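You operate a simulated robot arm through the tools that you are given. There is no shell and no other tool.

You run a simulated two-armed robot. Do the job below in one go: nothing can be reset, and whatever is moved stays where it is left.

## Task
Put the full black spool away and wind the teal spool full.
Fine: the full one stands in the small cup of the brown winder and goes in the open drawer; shut it; the new one goes in that cup and stays there.
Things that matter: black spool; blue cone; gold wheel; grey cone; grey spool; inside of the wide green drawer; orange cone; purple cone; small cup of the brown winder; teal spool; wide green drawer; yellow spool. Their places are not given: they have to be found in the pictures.

Only the result counts: the job must be done as asked and must still hold three seconds after the hand-in. Knocking over, shifting, dropping, spilling or breaking anything else fails it.

## Robot
Two 7-joint arms with fingered hands on one trunk that stands fixed in place. Base frame: the origin is at the foot of the trunk, x ahead of it, y to its left, z up. Readings come in m, degrees, newtons and seconds.
The left shoulder is at [0.051, 0.152, 1.147], the right one opposite. With the tool pointing down near the work surface each hand reaches from about 0.4 to 0.8 m from the base axis, measured 20 degrees to its own side. Payload 3.8 kg a hand.
Tool frame (each hand has its own): the origin (TCP) lies between the finger pads and is the grasp point; the fingertips stand 0.03 m ahead of it; z points along the fingers, y is the line along which they close. The gripper opens to 0.104 m; its body begins 0.035 m behind the TCP. The gripper is a hand of 5 fingers: y runs from the thumb to the fingers, the wrist lies at [-0.015, -0.104, -0.178] in the tool frame, and closing takes about 1.5 s.
Orientation is that of the tool frame in the base frame, as a unit quaternion [x, y, z, w]. With the fingers straight down and the wrist toward the robot, the tool's x, y and z point along [0, 1, 0], [1, 0, 0] and [0, 0, -1] of the base frame.

## Interface
- The arms move only by the tool servo_tool. It takes "left_rows", "right_rows" or both (then of equal length, played together; a hand with none holds still); each is a list that holds one entry, the list of rows, each a list of 7 numbers: the closure, from 0 (fully open) to 1 (shut), then the shift along the tool's x, y, z in m, then the turn, a rotation vector about the tool's x, y, z in rad. In form: [[[gripper, dx, dy, dz, rx, ry, rz], ...]]. A call has 1 to 20 rows; each row shifts and turns the commanded pose from where the row before left it, along the tool's axes as they then stand. Each row takes 0.2 s and may step no farther than 0.05 m and 8.6 degrees from the row before; otherwise, or with a gripper value out of range, the whole call is refused. A pose out of reach is approached as far as the arm can. The call stops where the force on the tool passes 60 N (or 10 N more than at its start, if that is more) or the arm is blocked; 0.2 s more then pass. The fingers move at their own pace (about 0.072 m/s each) and stop on an object; they squeeze with about 25 N. The grip force told is the motor's: it shows also when the fingers shut on nothing. Time passes only in rows, and 0.2 s behind the last, so rows that do not move let the fingers close. It gives the time, the measured TCP pose, the force on the tool (base axes), the opening and the grip force at its end, in the units of the frame above (readings bear some noise), with the torque about the TCP (base axes, N m) and any sound that the robot's microphone picked up.
- Cameras (640 x 400 px; columns grow to the right, rows downward): "scene" is now at [0.1256, 0.0491, 1.2787]; the picture's right is [0.58, -0.81, -0.08], its down [-0.66, -0.41, -0.64] and it looks along [0.48, 0.42, -0.77] (base axes); focal length 214 px, centre (320, 200). "left" rides on the left gripper at [-0.08, -0.078, -0.141] in its tool frame; the picture's right is [-0.78, -0.30, 0.56], its down [0.53, -0.78, 0.33] and it looks along [0.33, 0.56, 0.76] (tool axes); focal length 247 px, centre (320, 200). "right" rides on the right gripper at [0.08, -0.078, -0.141] in its tool frame; the picture's right is [-0.78, 0.30, -0.56], its down [-0.54, -0.78, 0.33] and it looks along [-0.33, 0.56, 0.76] (tool axes); focal length 247 px, centre (320, 200).
- get_image(camera): a new picture of that camera. No time passes.
- slide_trunk(by): moves the trunk up (or, below 0, down) by that many m; the arms and the scene camera ride with it, the base frame stays. It gives what a move gives, with no picture.
- set_grasp(shape, hand): the hand has 5 fingers and takes this shape, open, in about a second: jaw (thumb against the fingers, like two jaws); tri (thumb and two fingers); tip (a fingertip pinch); poke (one finger out to press); point (the index stretched); flat (the hand flat); cup (the hand cupped); fist (a fist). The gripper value then closes the fingers along that shape, each until it touches; the sizes above hold for jaw. It gives what a move gives, with no picture.
- pan_tilt(pan, tilt): turns the head with the scene camera to pan (to the left, within 80 degrees either way) and tilt (down, from -29 to 69), counted from straight ahead of the robot (the tilt from the chest, where the trunk bows). It gives what a move gives.
- pixel_to_xyz(camera, pixels): for up to 12 pixels [column, row] of the newest picture of that camera ("zoom" is the newest enlarged one), the place [x, y, z] in the base frame of the surface seen there, good to about 0.002 m. No time passes.
- close_up(camera, box): a new picture of the part [left, top, right, bottom] of that camera's present view, enlarged. No time passes.
- job_done(): hands the job in; it is judged then, once.

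Unless the task says otherwise, let go and move clear before handing in.

The tools are called as name(argument=value, ...) on one line, values as JSON. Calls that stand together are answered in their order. servo_tool: Moves the arms, as the interface text tells. Its arguments: {"type":"object","properties":{"left_rows":{"type":"array"},"right_rows":{"type":"array"}},"required":[]} The other tools are called the same way: slide_trunk (by) moves the trunk up or down; set_grasp (shape, hand) gives the hand a shape; pan_tilt (pan, tilt) turns the head that bears the scene camera; get_image (camera) takes a picture; pixel_to_xyz (camera, pixels) gives the place of the surface under pixels of a picture; close_up (camera, box) takes an enlarged picture of a part of a camera's view; job_done () hands the job in.

At the start:

```text
clock: 0.0
left_position: [0.3843, 0.4556, 1.1]
left_orientation: [0.707, 0.707, 0.0, 0.001]
left_wrist_force: [-0.1, 0.2, 0.0]
left_torque: [-0.01, 0.03, 0.03]
left_gripper_width: 0.104
left_finger_force: 0.0
left_shape: jaw
right_position: [0.4221, 0.086, 1.0891]
right_orientation: [0.707, 0.707, 0.001, 0.001]
right_wrist_force: [0.6, 0.2, 0.6]
right_torque: [0.03, 0.0, -0.01]
right_gripper_width: 0.1036
right_finger_force: 0.1
right_shape: jaw
trunk travel left (down, up): [-0.225, 0.231]
head pan, tilt (commanded): [36.0, 43.7]
```

scene: 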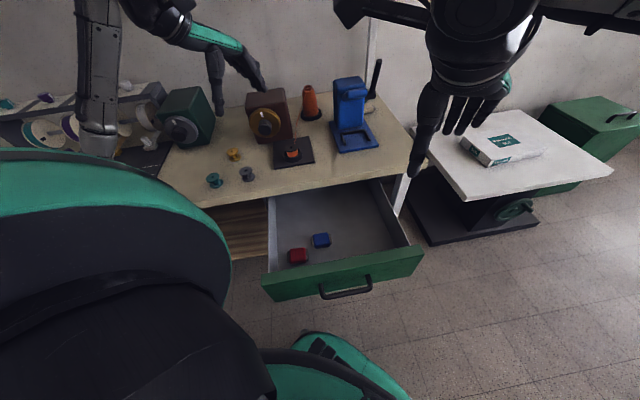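
right: 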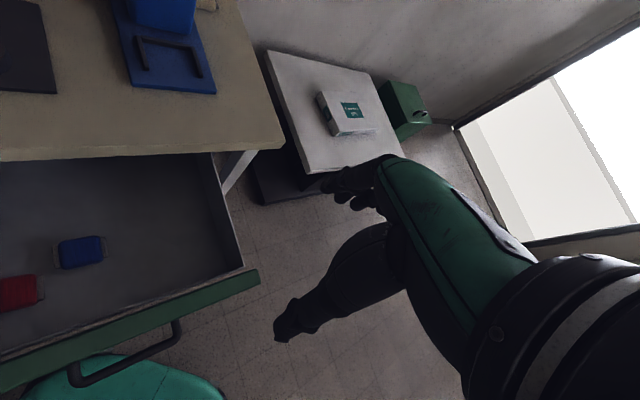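
left: 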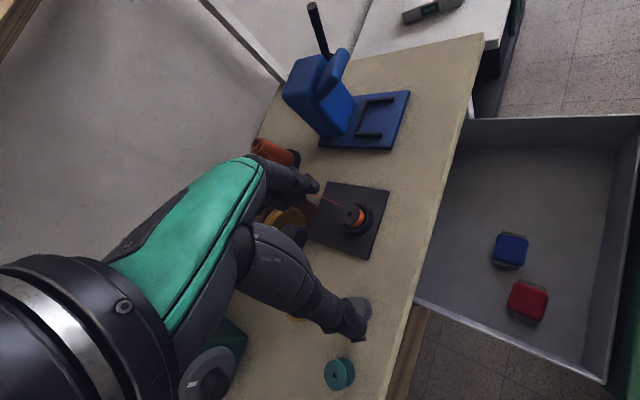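

The scene picture shows a bench with a brown winder (about 268,118), a spool in its cup near (292,152), teal and grey-blue spools near (214,180) and (247,174), and an open green drawer. I'll enlarge these parts first to identify everything.

close_up(camera="scene", box=[190, 70, 350, 200])

close_up(camera="scene", box=[0, 70, 240, 220])

close_up(camera="left", box=[240, 100, 440, 400])

```text
3.08 times, centred on (270, 135) of scene
```

zoom: 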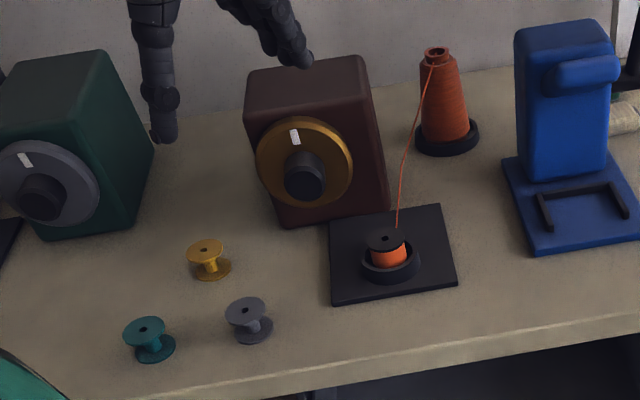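

```text
2.67 times, centred on (120, 145) of scene
```

zoom: 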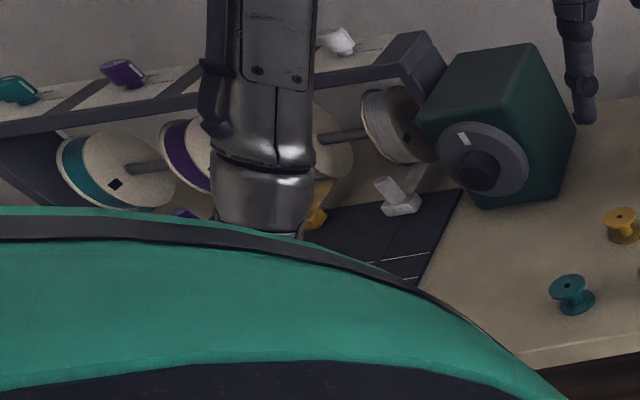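

```text
1.33 times, centred on (340, 250) of left
```

zoom: 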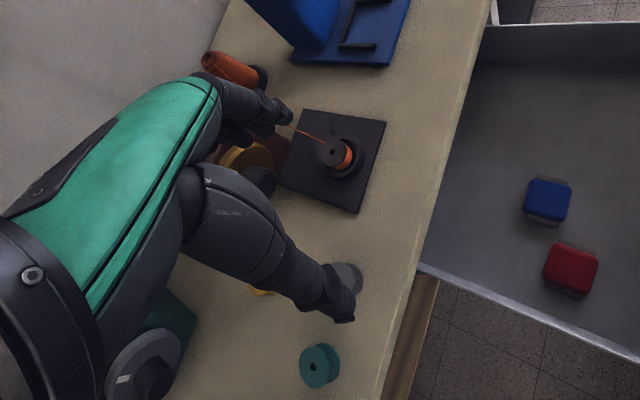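

The zoom shows the black spool with orange thread in the cup, the gold wheel with a white mark on the brown winder, and teal, grey and yellow spools on the bench. Next I'll measure places.

close_up(camera="scene", box=[190, 70, 350, 200])

pixel_to_xyz(camera="zoom", pixels=[[146, 328], [155, 353], [245, 310], [206, 248], [386, 238], [388, 258], [390, 278], [350, 230], [440, 280], [303, 172], [330, 180], [305, 130]])

pixel_to_xyz(camera="scene", pixels=[[214, 195], [300, 185], [400, 178], [264, 290], [420, 250], [345, 287], [340, 265], [320, 200], [298, 256], [321, 240], [267, 200], [376, 182]])

```text
3.08 times, centred on (270, 135) of scene
```

zoom: 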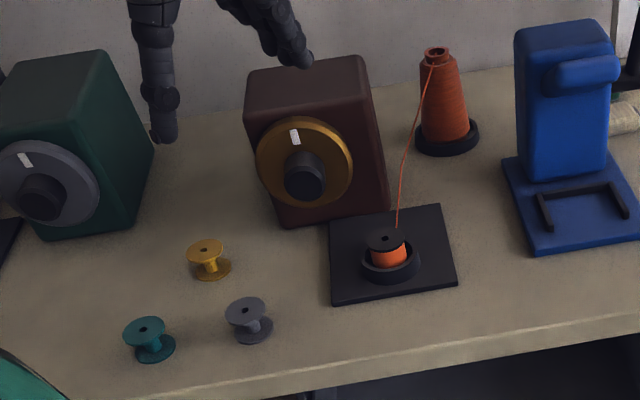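

```text
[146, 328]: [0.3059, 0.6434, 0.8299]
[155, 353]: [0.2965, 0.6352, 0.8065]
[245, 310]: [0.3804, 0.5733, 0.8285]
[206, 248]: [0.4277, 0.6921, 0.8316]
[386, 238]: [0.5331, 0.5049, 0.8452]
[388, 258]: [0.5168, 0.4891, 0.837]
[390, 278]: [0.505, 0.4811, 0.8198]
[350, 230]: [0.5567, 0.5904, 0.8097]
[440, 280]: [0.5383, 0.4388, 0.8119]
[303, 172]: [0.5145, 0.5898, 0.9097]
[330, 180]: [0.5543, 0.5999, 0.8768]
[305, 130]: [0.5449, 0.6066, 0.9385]
```

```text
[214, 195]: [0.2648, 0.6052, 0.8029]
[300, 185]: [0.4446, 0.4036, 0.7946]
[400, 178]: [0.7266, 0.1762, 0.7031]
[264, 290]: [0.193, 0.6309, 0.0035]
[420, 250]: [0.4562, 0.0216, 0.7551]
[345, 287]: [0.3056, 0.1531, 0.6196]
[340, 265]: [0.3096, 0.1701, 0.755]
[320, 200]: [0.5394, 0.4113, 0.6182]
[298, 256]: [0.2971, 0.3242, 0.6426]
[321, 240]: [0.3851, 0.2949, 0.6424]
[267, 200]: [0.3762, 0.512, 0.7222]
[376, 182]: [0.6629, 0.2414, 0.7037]
```

The bench runs along about (0.70,-0.71) with its top near z=0.80, and the drawer front rim is at z 0.755. I'll turn the head left to see the whole bench, including the other cones and winders.

pan_tilt(pan=55, tilt=35)

get_image(camera="scene")

```text
clock: 0.8
left_position: [0.3842, 0.4555, 1.0987]
left_orientation: [0.707, 0.708, 0.0, 0.0]
left_wrist_force: [-0.3, -0.2, 0.0]
left_torque: [0.0, 0.0, 0.01]
left_gripper_width: 0.1036
left_finger_force: 0.0
left_shape: jaw
right_position: [0.4231, 0.0863, 1.0891]
right_orientation: [0.707, 0.707, 0.0, 0.0]
right_wrist_force: [-0.7, 0.6, -0.5]
right_torque: [-0.01, -0.01, 0.01]
right_gripper_width: 0.1036
right_finger_force: 0.1
right_shape: jaw
trunk travel left (down, up): [-0.225, 0.231]
head pan, tilt (commanded): [55.0, 35.0]
```

```text
taken
```

scene: 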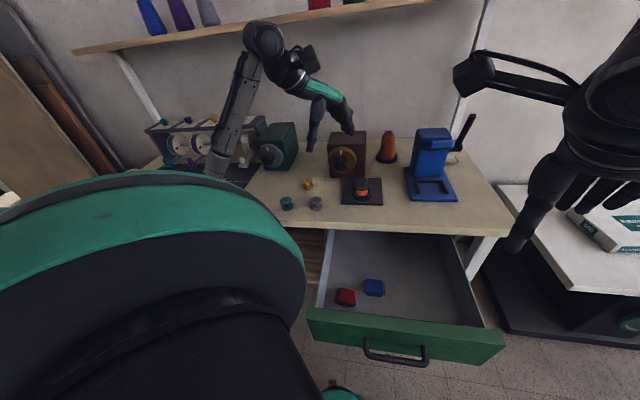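

The shelf at the top (145-210, 10) holds blue, purple and grey cones, while the orange cone stands on the winder's own stand at (387,148). I'll zoom in on the winder and drawer from this angle.

close_up(camera="scene", box=[260, 120, 420, 220])

pixel_to_xyz(camera="zoom", pixels=[[320, 160], [335, 130], [310, 175], [360, 190], [402, 260], [404, 240], [404, 285], [340, 250], [470, 240], [490, 320], [340, 320], [270, 200]])

close_up(camera="scene", box=[290, 210, 510, 380])

close_up(camera="scene", box=[60, 0, 360, 190])

```text
4.00 times, centred on (340, 170) of scene
```

zoom: 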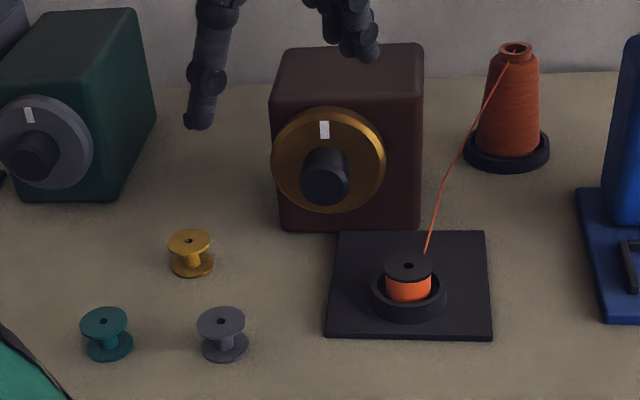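

```text
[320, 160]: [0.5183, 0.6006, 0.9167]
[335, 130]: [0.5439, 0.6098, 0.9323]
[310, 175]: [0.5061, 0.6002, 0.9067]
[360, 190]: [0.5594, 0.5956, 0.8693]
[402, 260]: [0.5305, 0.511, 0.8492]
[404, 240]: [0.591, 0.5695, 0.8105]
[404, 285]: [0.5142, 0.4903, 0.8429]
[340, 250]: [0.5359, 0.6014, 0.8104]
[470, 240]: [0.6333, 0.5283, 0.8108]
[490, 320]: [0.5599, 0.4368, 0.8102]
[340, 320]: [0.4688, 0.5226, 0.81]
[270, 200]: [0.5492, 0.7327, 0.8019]
```

```text
2.35 times, centred on (400, 295) of scene
```

zoom: 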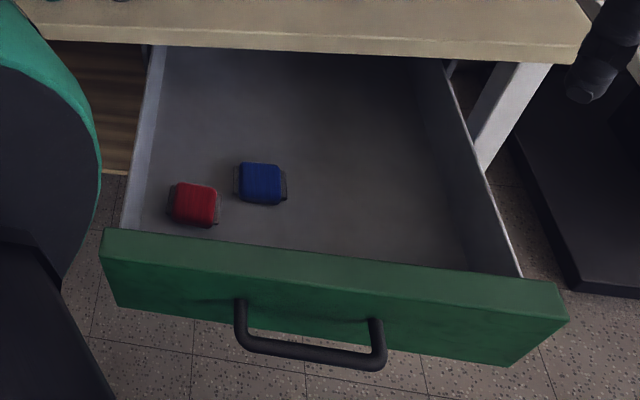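

```text
2.11 times, centred on (210, 95) of scene
```

zoom: 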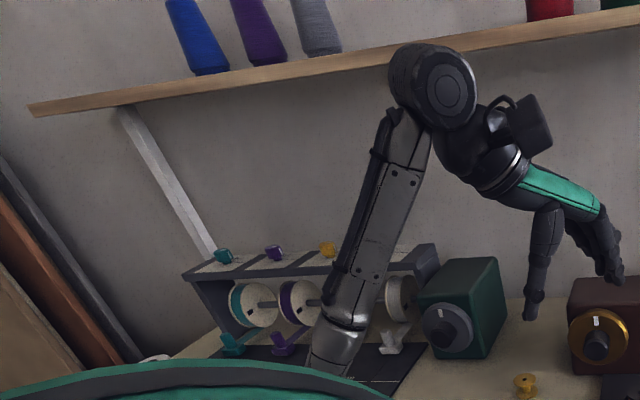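

I need exact bearings, so I'll sample corners of the base plate, the drawer front, the handle and the bench edge.

close_up(camera="scene", box=[260, 120, 420, 220])

pixel_to_xyz(camera="zoom", pixels=[[339, 234], [484, 234], [490, 338], [328, 334], [325, 182], [280, 160], [380, 160], [325, 205], [325, 112], [408, 258], [408, 272], [408, 310]])

close_up(camera="scene", box=[260, 120, 420, 220])

pixel_to_xyz(camera="zoom", pixels=[[375, 297], [444, 295], [408, 318], [408, 268], [390, 266], [428, 266], [105, 320], [82, 320], [127, 320], [110, 350], [221, 321], [189, 240]])

pixel_to_xyz(camera="scene", pixels=[[315, 313], [495, 335], [400, 322], [370, 350], [422, 357], [400, 362], [322, 304], [478, 320], [250, 220], [300, 225], [400, 230], [480, 233]])

```text
4.00 times, centred on (340, 170) of scene
```

zoom: 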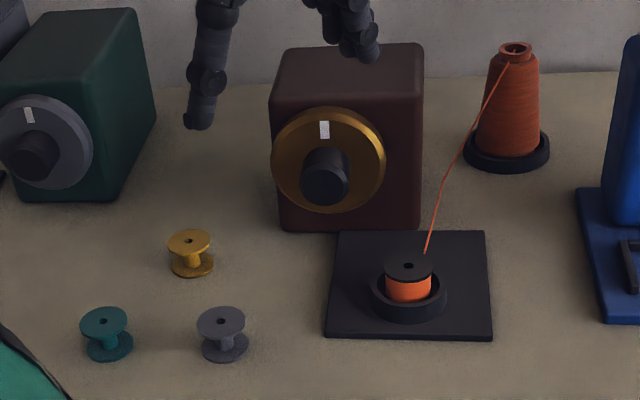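

```text
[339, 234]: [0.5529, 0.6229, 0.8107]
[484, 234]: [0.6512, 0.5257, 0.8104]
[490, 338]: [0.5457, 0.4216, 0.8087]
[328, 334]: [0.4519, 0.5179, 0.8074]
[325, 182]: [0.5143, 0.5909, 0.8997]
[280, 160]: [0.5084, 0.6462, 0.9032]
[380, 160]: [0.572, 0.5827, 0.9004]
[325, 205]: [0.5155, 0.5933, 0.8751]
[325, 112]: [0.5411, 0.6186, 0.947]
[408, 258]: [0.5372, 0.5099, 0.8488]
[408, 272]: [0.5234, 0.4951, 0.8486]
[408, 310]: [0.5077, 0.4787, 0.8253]
```

```text
4.00 times, centred on (340, 170) of scene
```

zoom: 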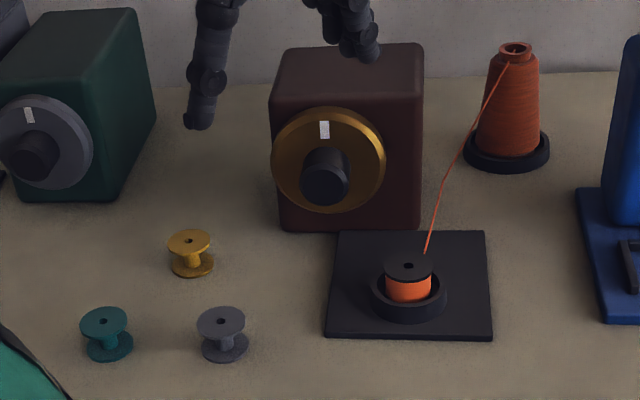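

```text
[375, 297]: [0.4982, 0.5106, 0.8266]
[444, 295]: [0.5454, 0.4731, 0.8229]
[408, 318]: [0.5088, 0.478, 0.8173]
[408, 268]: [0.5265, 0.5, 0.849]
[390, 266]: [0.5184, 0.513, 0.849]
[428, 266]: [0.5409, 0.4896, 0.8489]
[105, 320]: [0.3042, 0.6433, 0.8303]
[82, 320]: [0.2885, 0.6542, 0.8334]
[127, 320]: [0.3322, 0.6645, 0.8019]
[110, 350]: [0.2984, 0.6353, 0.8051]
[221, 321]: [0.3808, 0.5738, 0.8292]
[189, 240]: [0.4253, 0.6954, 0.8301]
```

```text
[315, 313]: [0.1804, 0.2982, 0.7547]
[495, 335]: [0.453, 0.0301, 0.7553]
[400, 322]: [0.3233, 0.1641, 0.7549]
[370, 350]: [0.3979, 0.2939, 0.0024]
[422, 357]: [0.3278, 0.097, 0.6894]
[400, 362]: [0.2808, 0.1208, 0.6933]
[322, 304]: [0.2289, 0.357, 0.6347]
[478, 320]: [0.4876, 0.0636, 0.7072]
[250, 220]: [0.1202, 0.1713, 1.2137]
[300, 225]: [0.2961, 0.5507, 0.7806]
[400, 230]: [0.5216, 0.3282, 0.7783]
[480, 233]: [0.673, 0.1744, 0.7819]
```

The bench bearings come out at exactly 45° (right along the bench is (0.707,-0.707), inward is (0.707,0.707)). The cup spool is at about (0.529,0.503), top z 0.849, and teal at (0.304,0.643), top 0.830. I'll check the hand's shape up close and then turn the left hand by -45° about its tool z.

servo_tool(left_rows=[[[0, 0, 0, 0, 0, 0, -0.131], [0, 0, 0, 0, 0, 0, -0.131], [0, 0, 0, 0, 0, 0, -0.131], [0, 0, 0, 0, 0, 0, -0.131], [0, 0, 0, 0, 0, 0, -0.131], [0, 0, 0, 0, 0, 0, -0.1304]]])

get_image(camera="scene")

close_up(camera="scene", box=[220, 0, 420, 190])

get_image(camera="left")

```text
clock: 2.2
left_position: [0.3856, 0.4548, 1.1007]
left_orientation: [0.382, 0.924, 0.0, 0.0]
left_wrist_force: [0.7, 1.2, 0.5]
left_torque: [-0.01, 0.02, 0.02]
left_gripper_width: 0.1038
left_finger_force: 0.0
left_shape: jaw
right_position: [0.4221, 0.0859, 1.09]
right_orientation: [0.707, 0.707, 0.0, -0.001]
right_wrist_force: [0.6, 0.1, -0.2]
right_torque: [0.0, 0.01, 0.01]
right_gripper_width: 0.1037
right_finger_force: 0.1
right_shape: jaw
trunk travel left (down, up): [-0.225, 0.231]
head pan, tilt (commanded): [55.0, 35.0]
```

```text
taken
```

scene: 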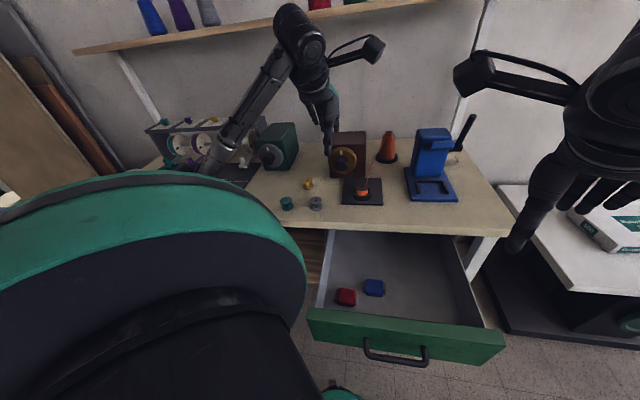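

```text
2.11 times, centred on (320, 95) of scene
```

zoom: 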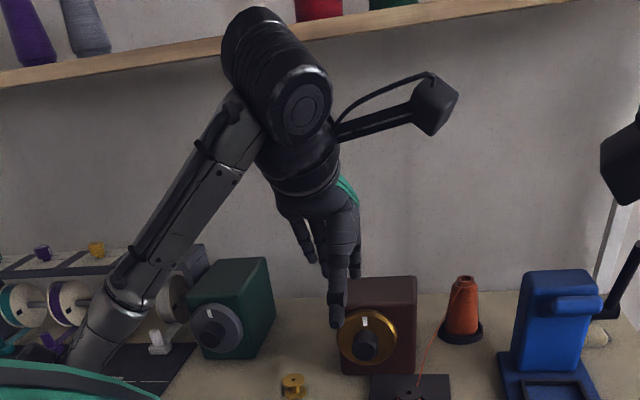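

```text
taken
```

left: 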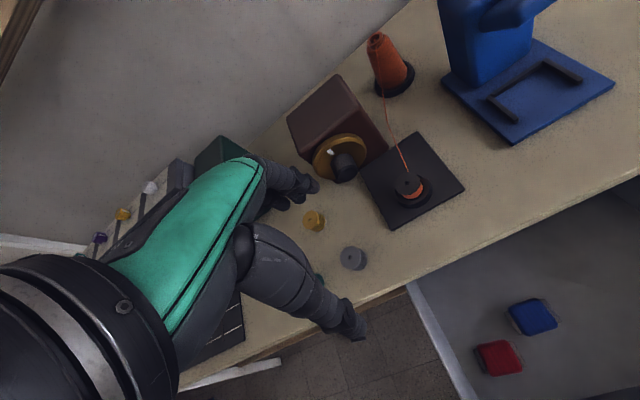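

The hand stands turned with its fingers on the far side. I'll measure its fingertips, thumb and knuckles in the left picture to know its extents.

pixel_to_xyz(camera="left", pixels=[[313, 186], [300, 175], [280, 200], [355, 325], [345, 310], [300, 285], [260, 240], [250, 170], [220, 200], [285, 170], [265, 165], [357, 338]])

close_up(camera="left", box=[220, 120, 400, 360])

```text
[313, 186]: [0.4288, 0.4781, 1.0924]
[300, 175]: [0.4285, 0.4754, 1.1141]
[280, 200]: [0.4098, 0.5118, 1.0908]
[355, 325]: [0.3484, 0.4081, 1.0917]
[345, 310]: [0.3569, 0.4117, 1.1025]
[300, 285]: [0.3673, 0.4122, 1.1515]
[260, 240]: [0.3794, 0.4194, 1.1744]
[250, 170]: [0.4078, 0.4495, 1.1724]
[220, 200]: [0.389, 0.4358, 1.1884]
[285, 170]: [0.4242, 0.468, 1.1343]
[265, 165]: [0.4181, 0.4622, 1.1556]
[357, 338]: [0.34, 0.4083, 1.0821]
```

```text
1.67 times, centred on (310, 240) of left
```

zoom: 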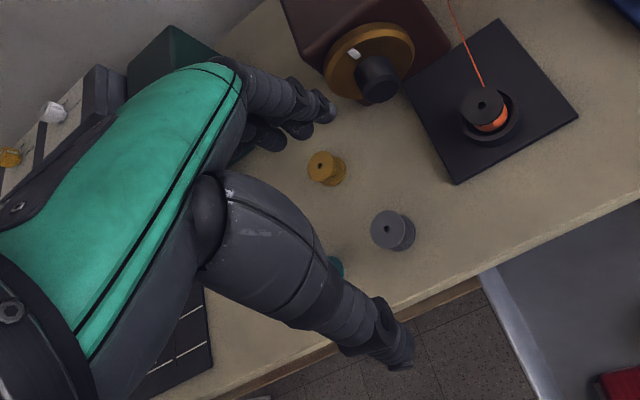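

Fingers sit at about y=+0.05 and the thumb at y=-0.06 of the tool. To keep the fingers clear of the wheel knob I'll turn the hand back to a yaw of about 15°, close it partly, and hover over the black spool.

servo_tool(left_rows=[[[0.35, 0, 0, 0, 0, 0, 0.131], [0.35, 0, 0, 0, 0, 0, 0.131], [0.35, 0, 0, 0, 0, 0, 0.131], [0.35, 0, 0, 0, 0, 0, 0.131], [0.35, 0.0018, 0.0302, 0.026, 0, 0, 0], [0.35, 0.0018, 0.0302, 0.026, 0, 0, 0], [0.35, 0.0018, 0.0302, 0.026, 0, 0, 0], [0.35, 0.0018, 0.0302, 0.026, 0, 0, 0], [0.35, 0.0018, 0.0302, 0.026, 0, 0, 0], [0.35, 0, 0, 0, 0, 0, 0]]])

get_image(camera="left")

close_up(camera="scene", box=[280, 60, 460, 220])

```text
clock: 4.4
left_position: [0.5292, 0.5032, 0.9697]
left_orientation: [0.61, 0.793, 0.0, -0.001]
left_wrist_force: [0.2, 0.2, 1.0]
left_torque: [-0.01, -0.03, -0.01]
left_gripper_width: 0.0677
left_finger_force: 0.0
left_shape: jaw
right_position: [0.4215, 0.0867, 1.0894]
right_orientation: [0.707, 0.707, 0.0, 0.0]
right_wrist_force: [0.5, 0.4, -0.1]
right_torque: [0.0, -0.02, -0.01]
right_gripper_width: 0.1036
right_finger_force: 0.1
right_shape: jaw
trunk travel left (down, up): [-0.225, 0.231]
head pan, tilt (commanded): [55.0, 35.0]
```

```text
taken
```

left: 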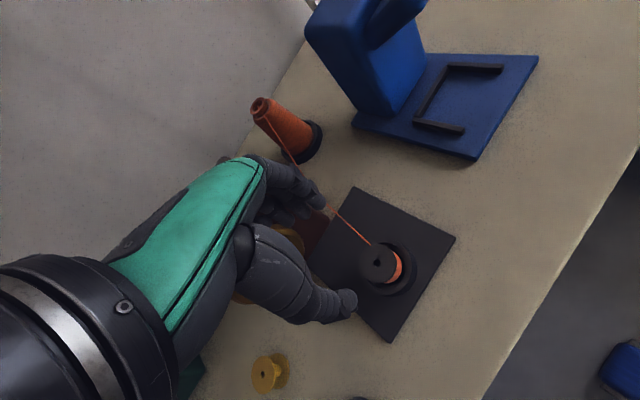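

```text
2.50 times, centred on (370, 140) of scene
```

zoom: 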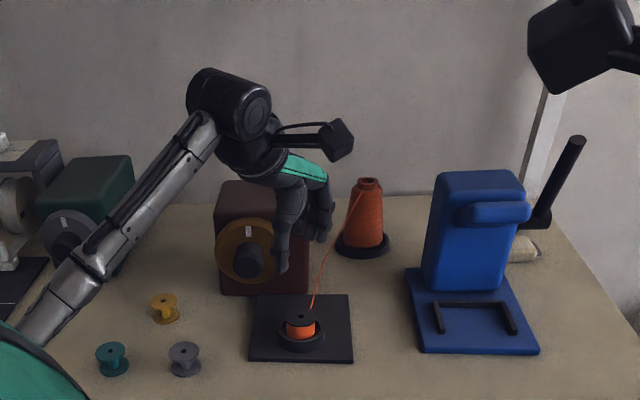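

The hand hovers above the spool at z 0.97. I'll refine the spool and cup location with the left camera near (383,265).

close_up(camera="left", box=[330, 215, 450, 310])

pixel_to_xyz(camera="zoom", pixels=[[260, 250], [150, 255], [370, 255], [258, 170], [258, 325], [320, 270], [400, 300], [180, 320], [300, 440], [320, 410], [440, 220], [340, 160]])

```text
4.21 times, centred on (390, 262) of left
```

zoom: 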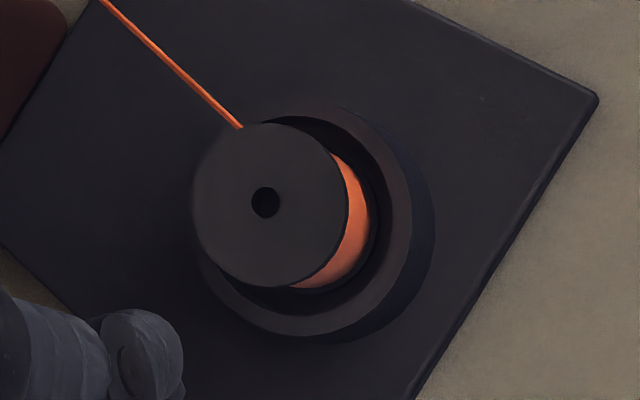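

```text
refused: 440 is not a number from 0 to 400
```

close_up(camera="left", box=[330, 215, 450, 310])

pixel_to_xyz(camera="zoom", pixels=[[280, 210], [200, 205], [340, 205], [270, 130], [270, 280], [290, 200], [250, 200], [385, 220], [325, 115], [290, 320], [355, 210], [150, 350]])

```text
4.21 times, centred on (390, 262) of left
```

zoom: 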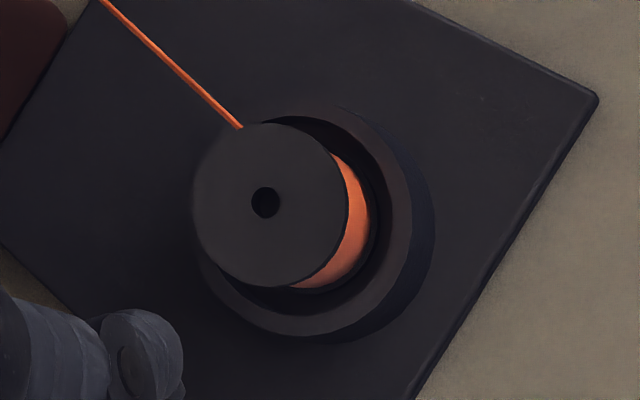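

```text
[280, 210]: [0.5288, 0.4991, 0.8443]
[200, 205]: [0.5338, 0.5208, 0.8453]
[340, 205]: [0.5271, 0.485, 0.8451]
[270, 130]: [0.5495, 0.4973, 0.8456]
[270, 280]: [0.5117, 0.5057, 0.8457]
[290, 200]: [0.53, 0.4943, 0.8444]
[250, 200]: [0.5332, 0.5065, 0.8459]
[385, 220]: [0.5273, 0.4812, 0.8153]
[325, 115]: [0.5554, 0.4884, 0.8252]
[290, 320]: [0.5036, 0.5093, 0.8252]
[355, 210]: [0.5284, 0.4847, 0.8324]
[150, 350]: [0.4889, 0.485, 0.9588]
```

The spool's top centre is at (0.5306,0.5022,0.845), the cup rim is at 0.825 and the cup floor at 0.815. I'll descend to a TCP of 0.866 so the fingertips stay above the rim, then look.

servo_tool(left_rows=[[[0.35, -0.0013, 0.0011, 0.03, 0, 0, 0], [0.35, 0, 0, 0.03, 0, 0, 0], [0.35, 0, 0, 0.025, 0, 0, 0], [0.35, 0, 0, 0.019, 0, 0, 0], [0.35, 0, 0, 0, 0, 0, 0]]])

get_image(camera="left")

close_up(camera="left", box=[270, 170, 450, 310])

close_up(camera="scene", box=[310, 100, 430, 220])

```text
clock: 5.6
left_position: [0.5309, 0.5019, 0.8654]
left_orientation: [0.609, 0.793, -0.001, -0.001]
left_wrist_force: [0.0, 0.8, 0.3]
left_torque: [-0.02, 0.01, 0.03]
left_gripper_width: 0.0679
left_finger_force: 0.2
left_shape: jaw
right_position: [0.4219, 0.086, 1.0895]
right_orientation: [0.707, 0.707, 0.0, 0.0]
right_wrist_force: [-0.4, -0.7, 0.6]
right_torque: [0.02, 0.0, -0.03]
right_gripper_width: 0.1039
right_finger_force: 0.1
right_shape: jaw
trunk travel left (down, up): [-0.225, 0.231]
head pan, tilt (commanded): [55.0, 35.0]
```

```text
taken
```

left: 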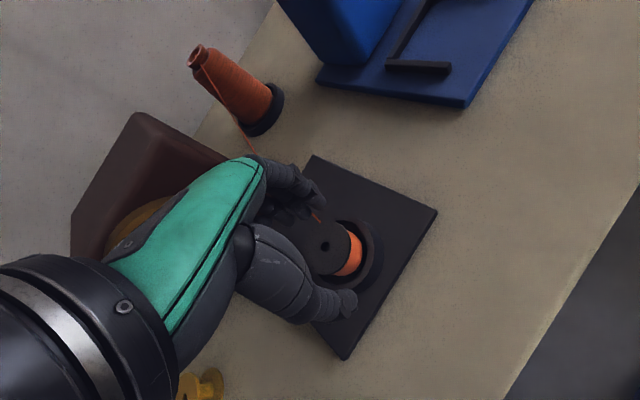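

```text
2.86 times, centred on (360, 240) of left
```

zoom: 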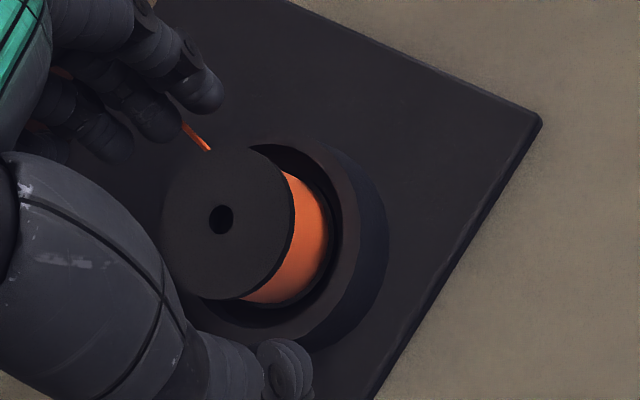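

```text
3.33 times, centred on (370, 160) of scene
```

zoom: 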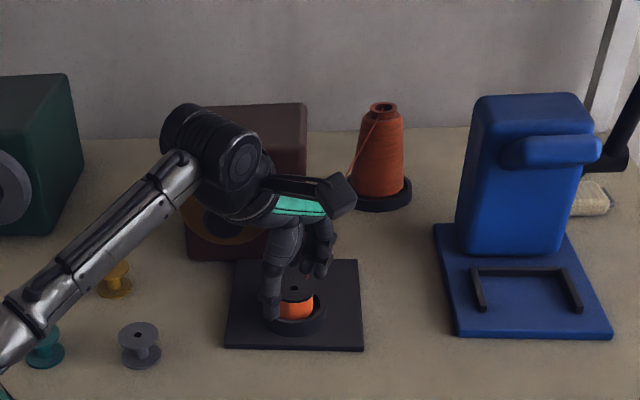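

The thumb and fingers straddle the spool, with a little room to spare. I'll lower 4 mm more and close.

servo_tool(left_rows=[[[0.35, 0, 0, 0.004, 0, 0, 0], [0.5, 0, 0, 0, 0, 0, 0], [0.6, 0, 0, 0, 0, 0, 0], [0.7, 0, 0, 0, 0, 0, 0], [0.85, 0, 0, 0, 0, 0, 0], [1.0, 0, 0, 0, 0, 0, 0], [1.0, 0, 0, 0, 0, 0, 0], [1.0, 0, 0, 0, 0, 0, 0]]])

close_up(camera="left", box=[270, 170, 450, 310])

close_up(camera="scene", box=[310, 100, 430, 220])

```text
clock: 7.4
left_position: [0.5306, 0.5016, 0.8602]
left_orientation: [0.609, 0.793, 0.0, -0.001]
left_wrist_force: [-0.5, -0.6, 0.9]
left_torque: [0.02, 0.01, 0.01]
left_gripper_width: 0.0354
left_finger_force: 24.9
left_shape: jaw
right_position: [0.4223, 0.0857, 1.0902]
right_orientation: [0.707, 0.708, -0.001, 0.0]
right_wrist_force: [0.6, -0.4, 0.0]
right_torque: [0.01, -0.02, 0.01]
right_gripper_width: 0.1036
right_finger_force: 0.2
right_shape: jaw
trunk travel left (down, up): [-0.225, 0.231]
head pan, tilt (commanded): [55.0, 35.0]
```

```text
2.86 times, centred on (360, 240) of left
```

zoom: 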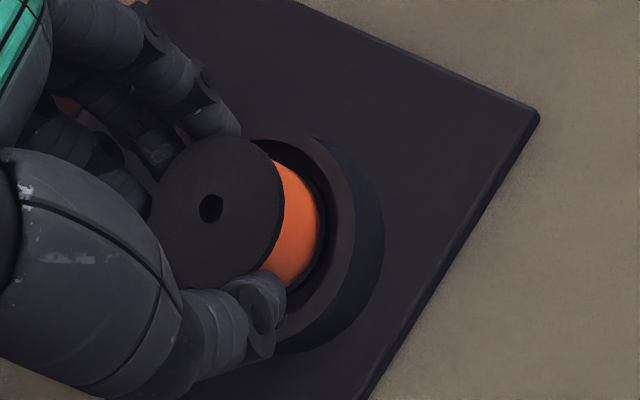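

```text
3.33 times, centred on (370, 160) of scene
```

zoom: 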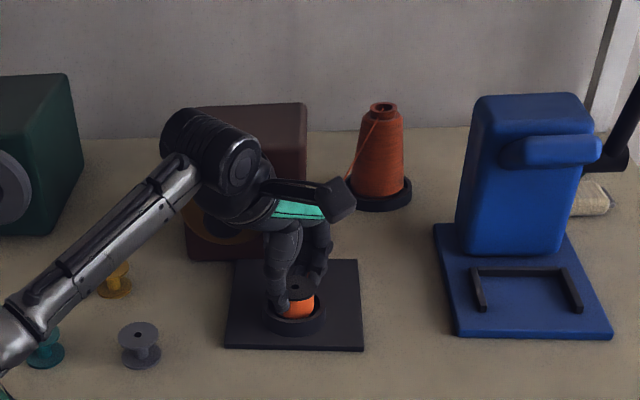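

The grip holds at 0.035 m with 25 N. I'll lift straight up and check that the spool follows.

servo_tool(left_rows=[[[1.0, 0, 0, -0.01, 0, 0, 0], [1.0, 0, 0, -0.02, 0, 0, 0], [1.0, 0, 0, -0.03, 0, 0, 0], [1.0, 0, 0, -0.03, 0, 0, 0], [1.0, 0, 0, -0.03, 0, 0, 0]]])

close_up(camera="left", box=[270, 170, 450, 310])

get_image(camera="scene")

close_up(camera="scene", box=[310, 80, 430, 220])

```text
clock: 8.6
left_position: [0.5304, 0.5015, 0.9824]
left_orientation: [0.611, 0.792, 0.0, 0.0]
left_wrist_force: [-0.9, 0.7, -0.2]
left_torque: [-0.04, -0.05, 0.04]
left_gripper_width: 0.035
left_finger_force: 24.9
left_shape: jaw
right_position: [0.4228, 0.0861, 1.0895]
right_orientation: [0.707, 0.707, 0.0, -0.001]
right_wrist_force: [0.8, -0.1, 0.5]
right_torque: [0.01, 0.02, -0.02]
right_gripper_width: 0.1039
right_finger_force: 0.1
right_shape: jaw
trunk travel left (down, up): [-0.225, 0.231]
head pan, tilt (commanded): [55.0, 35.0]
```

```text
2.86 times, centred on (360, 240) of left
```

zoom: 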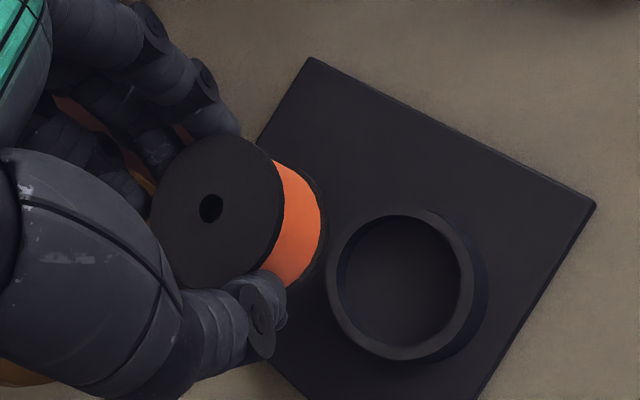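

```text
taken
```

scene: 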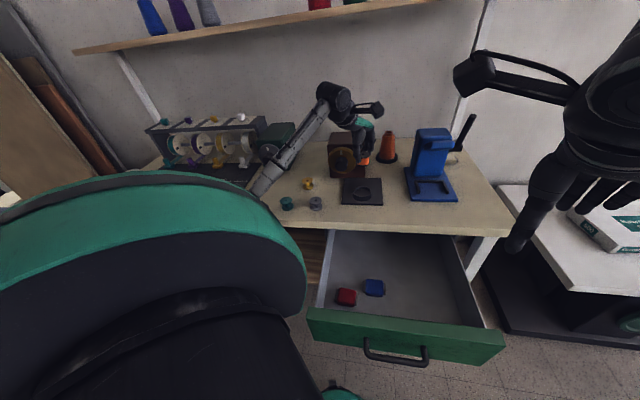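

```text
2.86 times, centred on (370, 150) of scene
```

zoom: 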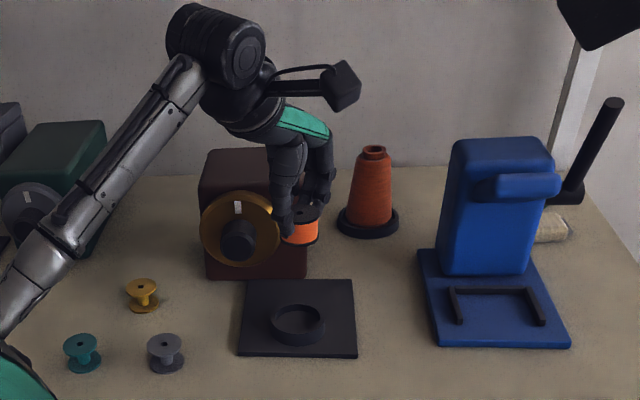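

The spool is held and the cup is empty, with the thread gone. I'll measure the cup's rim from the left view while it is in clear sight.

close_up(camera="left", box=[350, 220, 430, 300])

pixel_to_xyz(camera="zoom", pixels=[[120, 180], [290, 190], [210, 100], [200, 270], [215, 190], [150, 120], [270, 250], [150, 250], [260, 120], [190, 160], [240, 160], [200, 220]])

```text
5.00 times, centred on (390, 260) of left
```

zoom: 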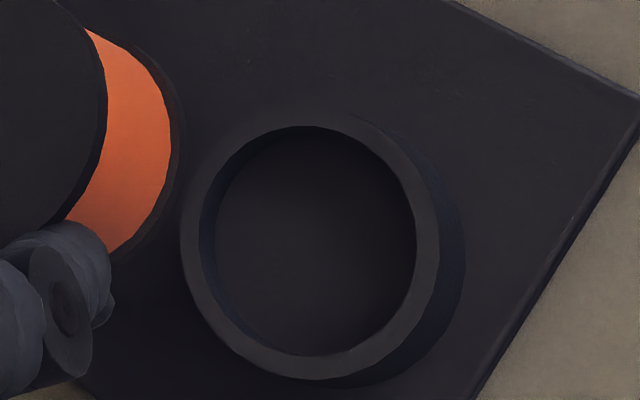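

```text
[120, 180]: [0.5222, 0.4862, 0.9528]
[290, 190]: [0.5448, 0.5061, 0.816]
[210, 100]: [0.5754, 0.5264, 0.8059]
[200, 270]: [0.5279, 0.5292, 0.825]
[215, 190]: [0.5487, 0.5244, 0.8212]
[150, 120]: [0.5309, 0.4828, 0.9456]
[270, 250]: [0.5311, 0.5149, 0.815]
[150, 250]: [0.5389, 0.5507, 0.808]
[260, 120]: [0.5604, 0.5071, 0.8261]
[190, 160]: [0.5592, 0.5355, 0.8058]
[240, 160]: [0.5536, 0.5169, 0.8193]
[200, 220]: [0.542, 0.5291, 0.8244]
```

pixel_to_xyz(camera="zoom", pixels=[[191, 255], [427, 245], [305, 122], [310, 367], [225, 160], [395, 335], [228, 335], [400, 160], [315, 245], [240, 245], [390, 245], [315, 320]])

```text
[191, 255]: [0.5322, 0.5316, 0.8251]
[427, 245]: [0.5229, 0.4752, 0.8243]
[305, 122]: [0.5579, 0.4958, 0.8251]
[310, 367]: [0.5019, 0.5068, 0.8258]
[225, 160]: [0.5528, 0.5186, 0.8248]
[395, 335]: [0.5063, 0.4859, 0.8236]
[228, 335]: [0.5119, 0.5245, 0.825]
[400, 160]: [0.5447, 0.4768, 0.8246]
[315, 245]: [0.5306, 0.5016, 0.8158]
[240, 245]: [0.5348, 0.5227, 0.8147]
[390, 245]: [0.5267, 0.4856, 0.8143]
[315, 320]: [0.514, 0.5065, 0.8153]
```

The cup centre is (0.529,0.502) with an inner radius of about 0.025. Before moving I'll check the forearm's place, the drawer floor, the free area near (420,285) and the blue press.

get_image(camera="scene")

pixel_to_xyz(camera="scene", pixels=[[290, 150], [265, 185], [310, 120], [336, 95], [410, 280], [420, 300], [440, 290], [373, 288], [345, 297], [405, 160], [412, 198], [455, 260]])

pixel_to_xyz(camera="scene", pixels=[[465, 280], [475, 300], [340, 260], [323, 290], [400, 240], [420, 313], [380, 310], [430, 250], [440, 130], [270, 140], [240, 160], [250, 180]])

```text
taken
```

scene: 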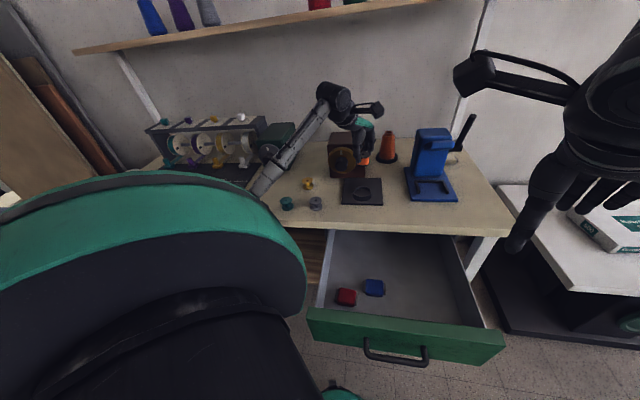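

```text
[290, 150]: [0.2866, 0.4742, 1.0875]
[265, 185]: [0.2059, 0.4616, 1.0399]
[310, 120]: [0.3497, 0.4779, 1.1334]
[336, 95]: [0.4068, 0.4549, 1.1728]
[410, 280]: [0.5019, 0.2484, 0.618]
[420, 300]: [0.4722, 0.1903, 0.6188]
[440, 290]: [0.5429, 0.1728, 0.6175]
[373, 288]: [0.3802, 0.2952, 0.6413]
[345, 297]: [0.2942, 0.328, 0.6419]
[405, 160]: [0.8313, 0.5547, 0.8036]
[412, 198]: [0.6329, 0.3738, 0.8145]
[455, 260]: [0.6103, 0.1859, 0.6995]
```

```text
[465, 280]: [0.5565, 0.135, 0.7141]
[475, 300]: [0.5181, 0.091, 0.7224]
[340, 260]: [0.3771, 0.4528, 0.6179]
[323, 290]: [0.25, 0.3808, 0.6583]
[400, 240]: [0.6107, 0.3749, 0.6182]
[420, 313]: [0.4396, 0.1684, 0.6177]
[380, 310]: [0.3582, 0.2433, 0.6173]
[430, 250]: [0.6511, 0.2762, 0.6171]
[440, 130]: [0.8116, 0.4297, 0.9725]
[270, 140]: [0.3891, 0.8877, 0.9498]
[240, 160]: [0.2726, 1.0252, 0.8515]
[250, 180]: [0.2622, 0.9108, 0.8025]
```

Forearm is high (z>1.04), drawer floor is at 0.618, and a free spot is at about (0.456,0.216). I'll draw the spool back over the bench edge and then right over the drawer, while the right hand moves out of the way.

servo_tool(left_rows=[[[1.0, -0.02125, -0.0368, 0, 0, 0, 0], [1.0, -0.02125, -0.0368, 0, 0, 0, 0], [1.0, -0.02125, -0.0368, 0, 0, 0, 0], [1.0, -0.02125, -0.0368, 0, 0, 0, 0], [1.0, -0.02125, -0.0368, 0, 0, 0, 0], [1.0, -0.02125, -0.0368, 0, 0, 0, 0], [1.0, -0.03245, 0.01875, 0, 0, 0, 0], [1.0, -0.03245, 0.01875, 0, 0, 0, 0], [1.0, -0.03245, 0.01875, 0, 0, 0, 0], [1.0, -0.03245, 0.01875, 0, 0, 0, 0]]], right_rows=[[[0, -0.03, 0, 0, 0, 0, 0], [0, -0.03, 0, 0, 0, 0, 0], [0, -0.03, 0, 0, 0, 0, 0], [0, -0.03, 0, 0, 0, 0, 0], [0, -0.03, 0, 0, 0, 0, 0], [0, -0.03, 0, 0, 0, 0, 0], [0, -0.03, 0, 0, 0, 0, 0], [0, -0.03, 0, 0, 0, 0, 0], [0, -0.03, 0, 0, 0, 0, 0], [0, 0, 0, 0, 0, 0, 0]]])

get_image(camera="scene")

get_image(camera="left")

```text
clock: 10.8
left_position: [0.4885, 0.2346, 0.9844]
left_orientation: [0.609, 0.793, 0.0, -0.001]
left_wrist_force: [0.2, -0.4, -0.4]
left_torque: [-0.01, 0.04, 0.01]
left_gripper_width: 0.0352
left_finger_force: 24.8
left_shape: jaw
left hand out of reach, approached as far as the arm can: row 6
right_position: [0.4238, -0.1838, 1.0881]
right_orientation: [0.707, 0.707, 0.0, -0.001]
right_wrist_force: [0.2, 0.4, -0.3]
right_torque: [0.03, 0.0, -0.04]
right_gripper_width: 0.1037
right_finger_force: 0.0
right_shape: jaw
trunk travel left (down, up): [-0.225, 0.231]
head pan, tilt (commanded): [55.0, 35.0]
```

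```text
taken
```

scene: 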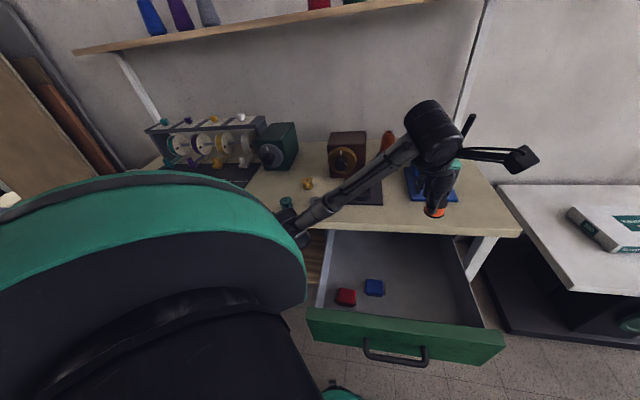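

```text
taken
```

left: 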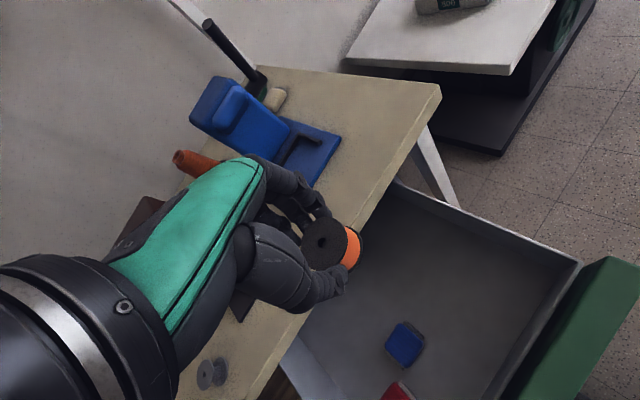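

The arm stopped short at (0.4885,0.2346), because it cannot come closer to the body at that height. I'll descend 0.1 m, where reach should be better, and then shift 0.03 m back away from the bench edge.

servo_tool(left_rows=[[[1.0, 0, 0, 0.03, 0, 0, 0], [1.0, 0, 0, 0.03, 0, 0, 0], [1.0, 0, 0, 0.03, 0, 0, 0], [1.0, -0.005, -0.0087, 0.01, 0, 0, 0], [1.0, -0.005, -0.0087, 0, 0, 0, 0], [1.0, -0.005, -0.0087, 0, 0, 0, 0]]])

get_image(camera="scene")

get_image(camera="left")

```text
clock: 12.2
left_position: [0.4668, 0.2133, 0.8846]
left_orientation: [0.609, 0.793, 0.0, 0.0]
left_wrist_force: [0.0, 0.5, 0.2]
left_torque: [0.02, 0.03, 0.0]
left_gripper_width: 0.035
left_finger_force: 25.5
left_shape: jaw
right_position: [0.4206, -0.1858, 1.0904]
right_orientation: [0.707, 0.707, 0.0, 0.0]
right_wrist_force: [0.3, -0.3, -0.2]
right_torque: [0.01, 0.03, -0.01]
right_gripper_width: 0.1037
right_finger_force: 0.1
right_shape: jaw
trunk travel left (down, up): [-0.225, 0.231]
head pan, tilt (commanded): [55.0, 35.0]
```

```text
taken
```

scene: 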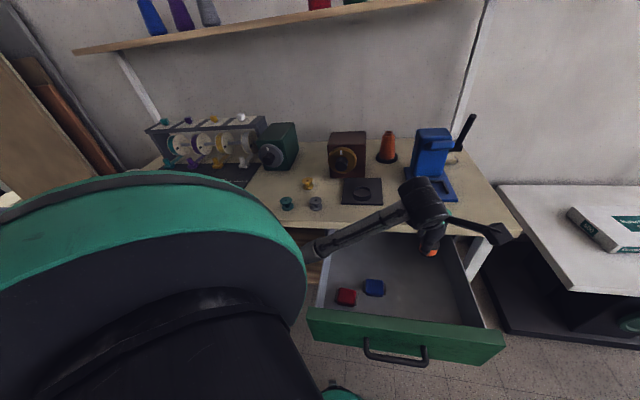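

```text
taken
```

left: 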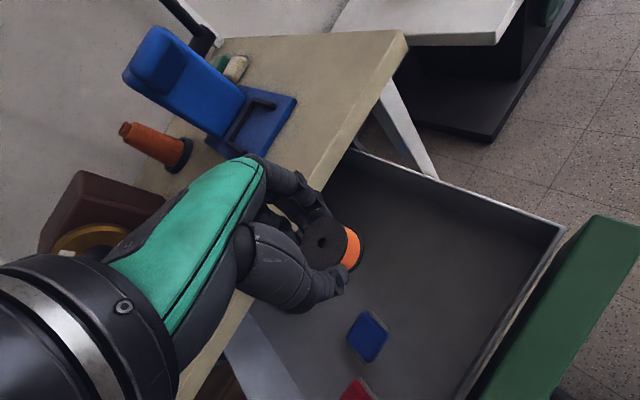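

The hand is now at n≈0.481, u≈0.179. Before going down I'll check the forearm's height against the bench edge near (315,250).

pixel_to_xyz(camera="scene", pixels=[[350, 230], [318, 248], [310, 255], [390, 210], [420, 200], [430, 252], [495, 233], [505, 240]])

close_up(camera="scene", box=[280, 150, 520, 330])

```text
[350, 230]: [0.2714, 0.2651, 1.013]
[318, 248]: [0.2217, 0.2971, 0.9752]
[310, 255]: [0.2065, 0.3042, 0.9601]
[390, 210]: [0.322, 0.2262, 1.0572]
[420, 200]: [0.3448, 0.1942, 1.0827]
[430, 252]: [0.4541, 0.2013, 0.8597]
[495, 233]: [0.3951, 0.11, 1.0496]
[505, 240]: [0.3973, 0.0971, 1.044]
```

```text
2.22 times, centred on (400, 240) of scene
```

zoom: 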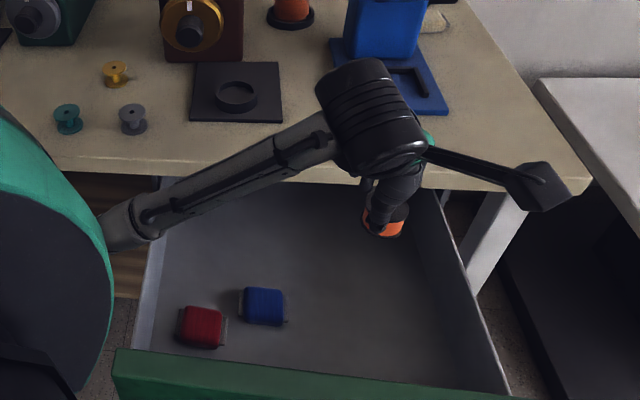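

The elbow is at z≈0.96 and well above the drawer's rim. I'll descend 0.1 m and re-check.

servo_tool(left_rows=[[[1.0, 0, 0, 0.03, 0, 0, 0], [1.0, 0, 0, 0.03, 0, 0, 0], [1.0, 0, 0, 0.03, 0, 0, 0], [1.0, 0, 0, 0.02, 0, 0, 0]]])

get_image(camera="scene")

close_up(camera="scene", box=[280, 150, 520, 330])

get_image(camera="left")

```text
clock: 13.2
left_position: [0.4661, 0.2141, 0.7754]
left_orientation: [0.61, 0.793, 0.0, 0.001]
left_wrist_force: [0.4, 0.0, -0.3]
left_torque: [0.0, -0.02, 0.01]
left_gripper_width: 0.035
left_finger_force: 25.0
left_shape: jaw
right_position: [0.4208, -0.1839, 1.0898]
right_orientation: [0.707, 0.708, 0.0, 0.0]
right_wrist_force: [-1.0, -0.3, -0.3]
right_torque: [0.03, -0.02, -0.03]
right_gripper_width: 0.1034
right_finger_force: 0.0
right_shape: jaw
trunk travel left (down, up): [-0.225, 0.231]
head pan, tilt (commanded): [55.0, 35.0]
```

```text
taken
```

scene: 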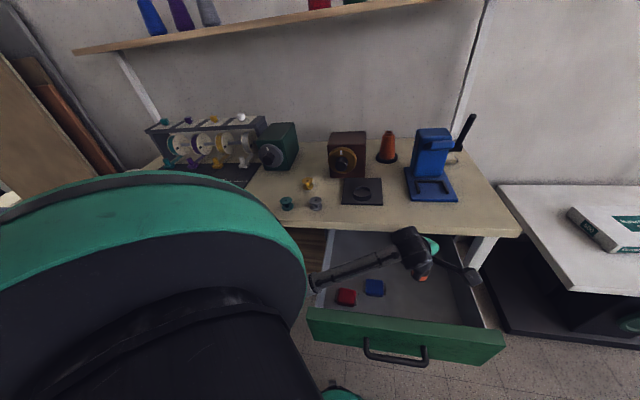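

```text
2.22 times, centred on (400, 240) of scene
```

zoom: 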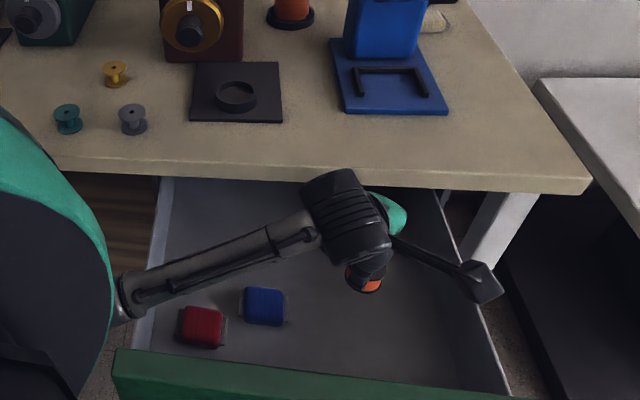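

```text
taken
```

left: 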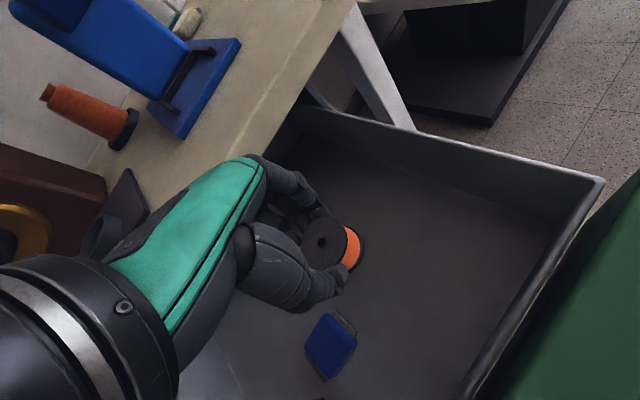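

pixel_to_xyz(camera="scene", pixels=[[350, 268], [320, 280], [314, 284], [390, 258], [410, 240], [430, 245], [472, 275], [480, 280], [425, 275], [436, 245]])

pixel_to_xyz(camera="left", pixels=[[250, 165], [280, 170], [240, 160], [320, 340], [335, 290], [230, 200], [255, 150], [400, 250]])

```text
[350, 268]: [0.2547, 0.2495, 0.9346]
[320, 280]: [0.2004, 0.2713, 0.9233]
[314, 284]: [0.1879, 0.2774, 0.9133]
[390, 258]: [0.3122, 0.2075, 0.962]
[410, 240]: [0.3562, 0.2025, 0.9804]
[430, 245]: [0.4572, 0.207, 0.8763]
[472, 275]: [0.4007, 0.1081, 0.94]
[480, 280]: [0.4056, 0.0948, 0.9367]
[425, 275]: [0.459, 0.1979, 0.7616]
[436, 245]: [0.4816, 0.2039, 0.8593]
```

```text
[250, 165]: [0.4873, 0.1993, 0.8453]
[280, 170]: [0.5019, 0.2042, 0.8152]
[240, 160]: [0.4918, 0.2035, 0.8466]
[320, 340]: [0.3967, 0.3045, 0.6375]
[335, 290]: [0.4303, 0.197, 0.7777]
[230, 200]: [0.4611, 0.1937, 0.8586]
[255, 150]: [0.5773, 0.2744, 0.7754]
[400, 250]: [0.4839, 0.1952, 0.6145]
```

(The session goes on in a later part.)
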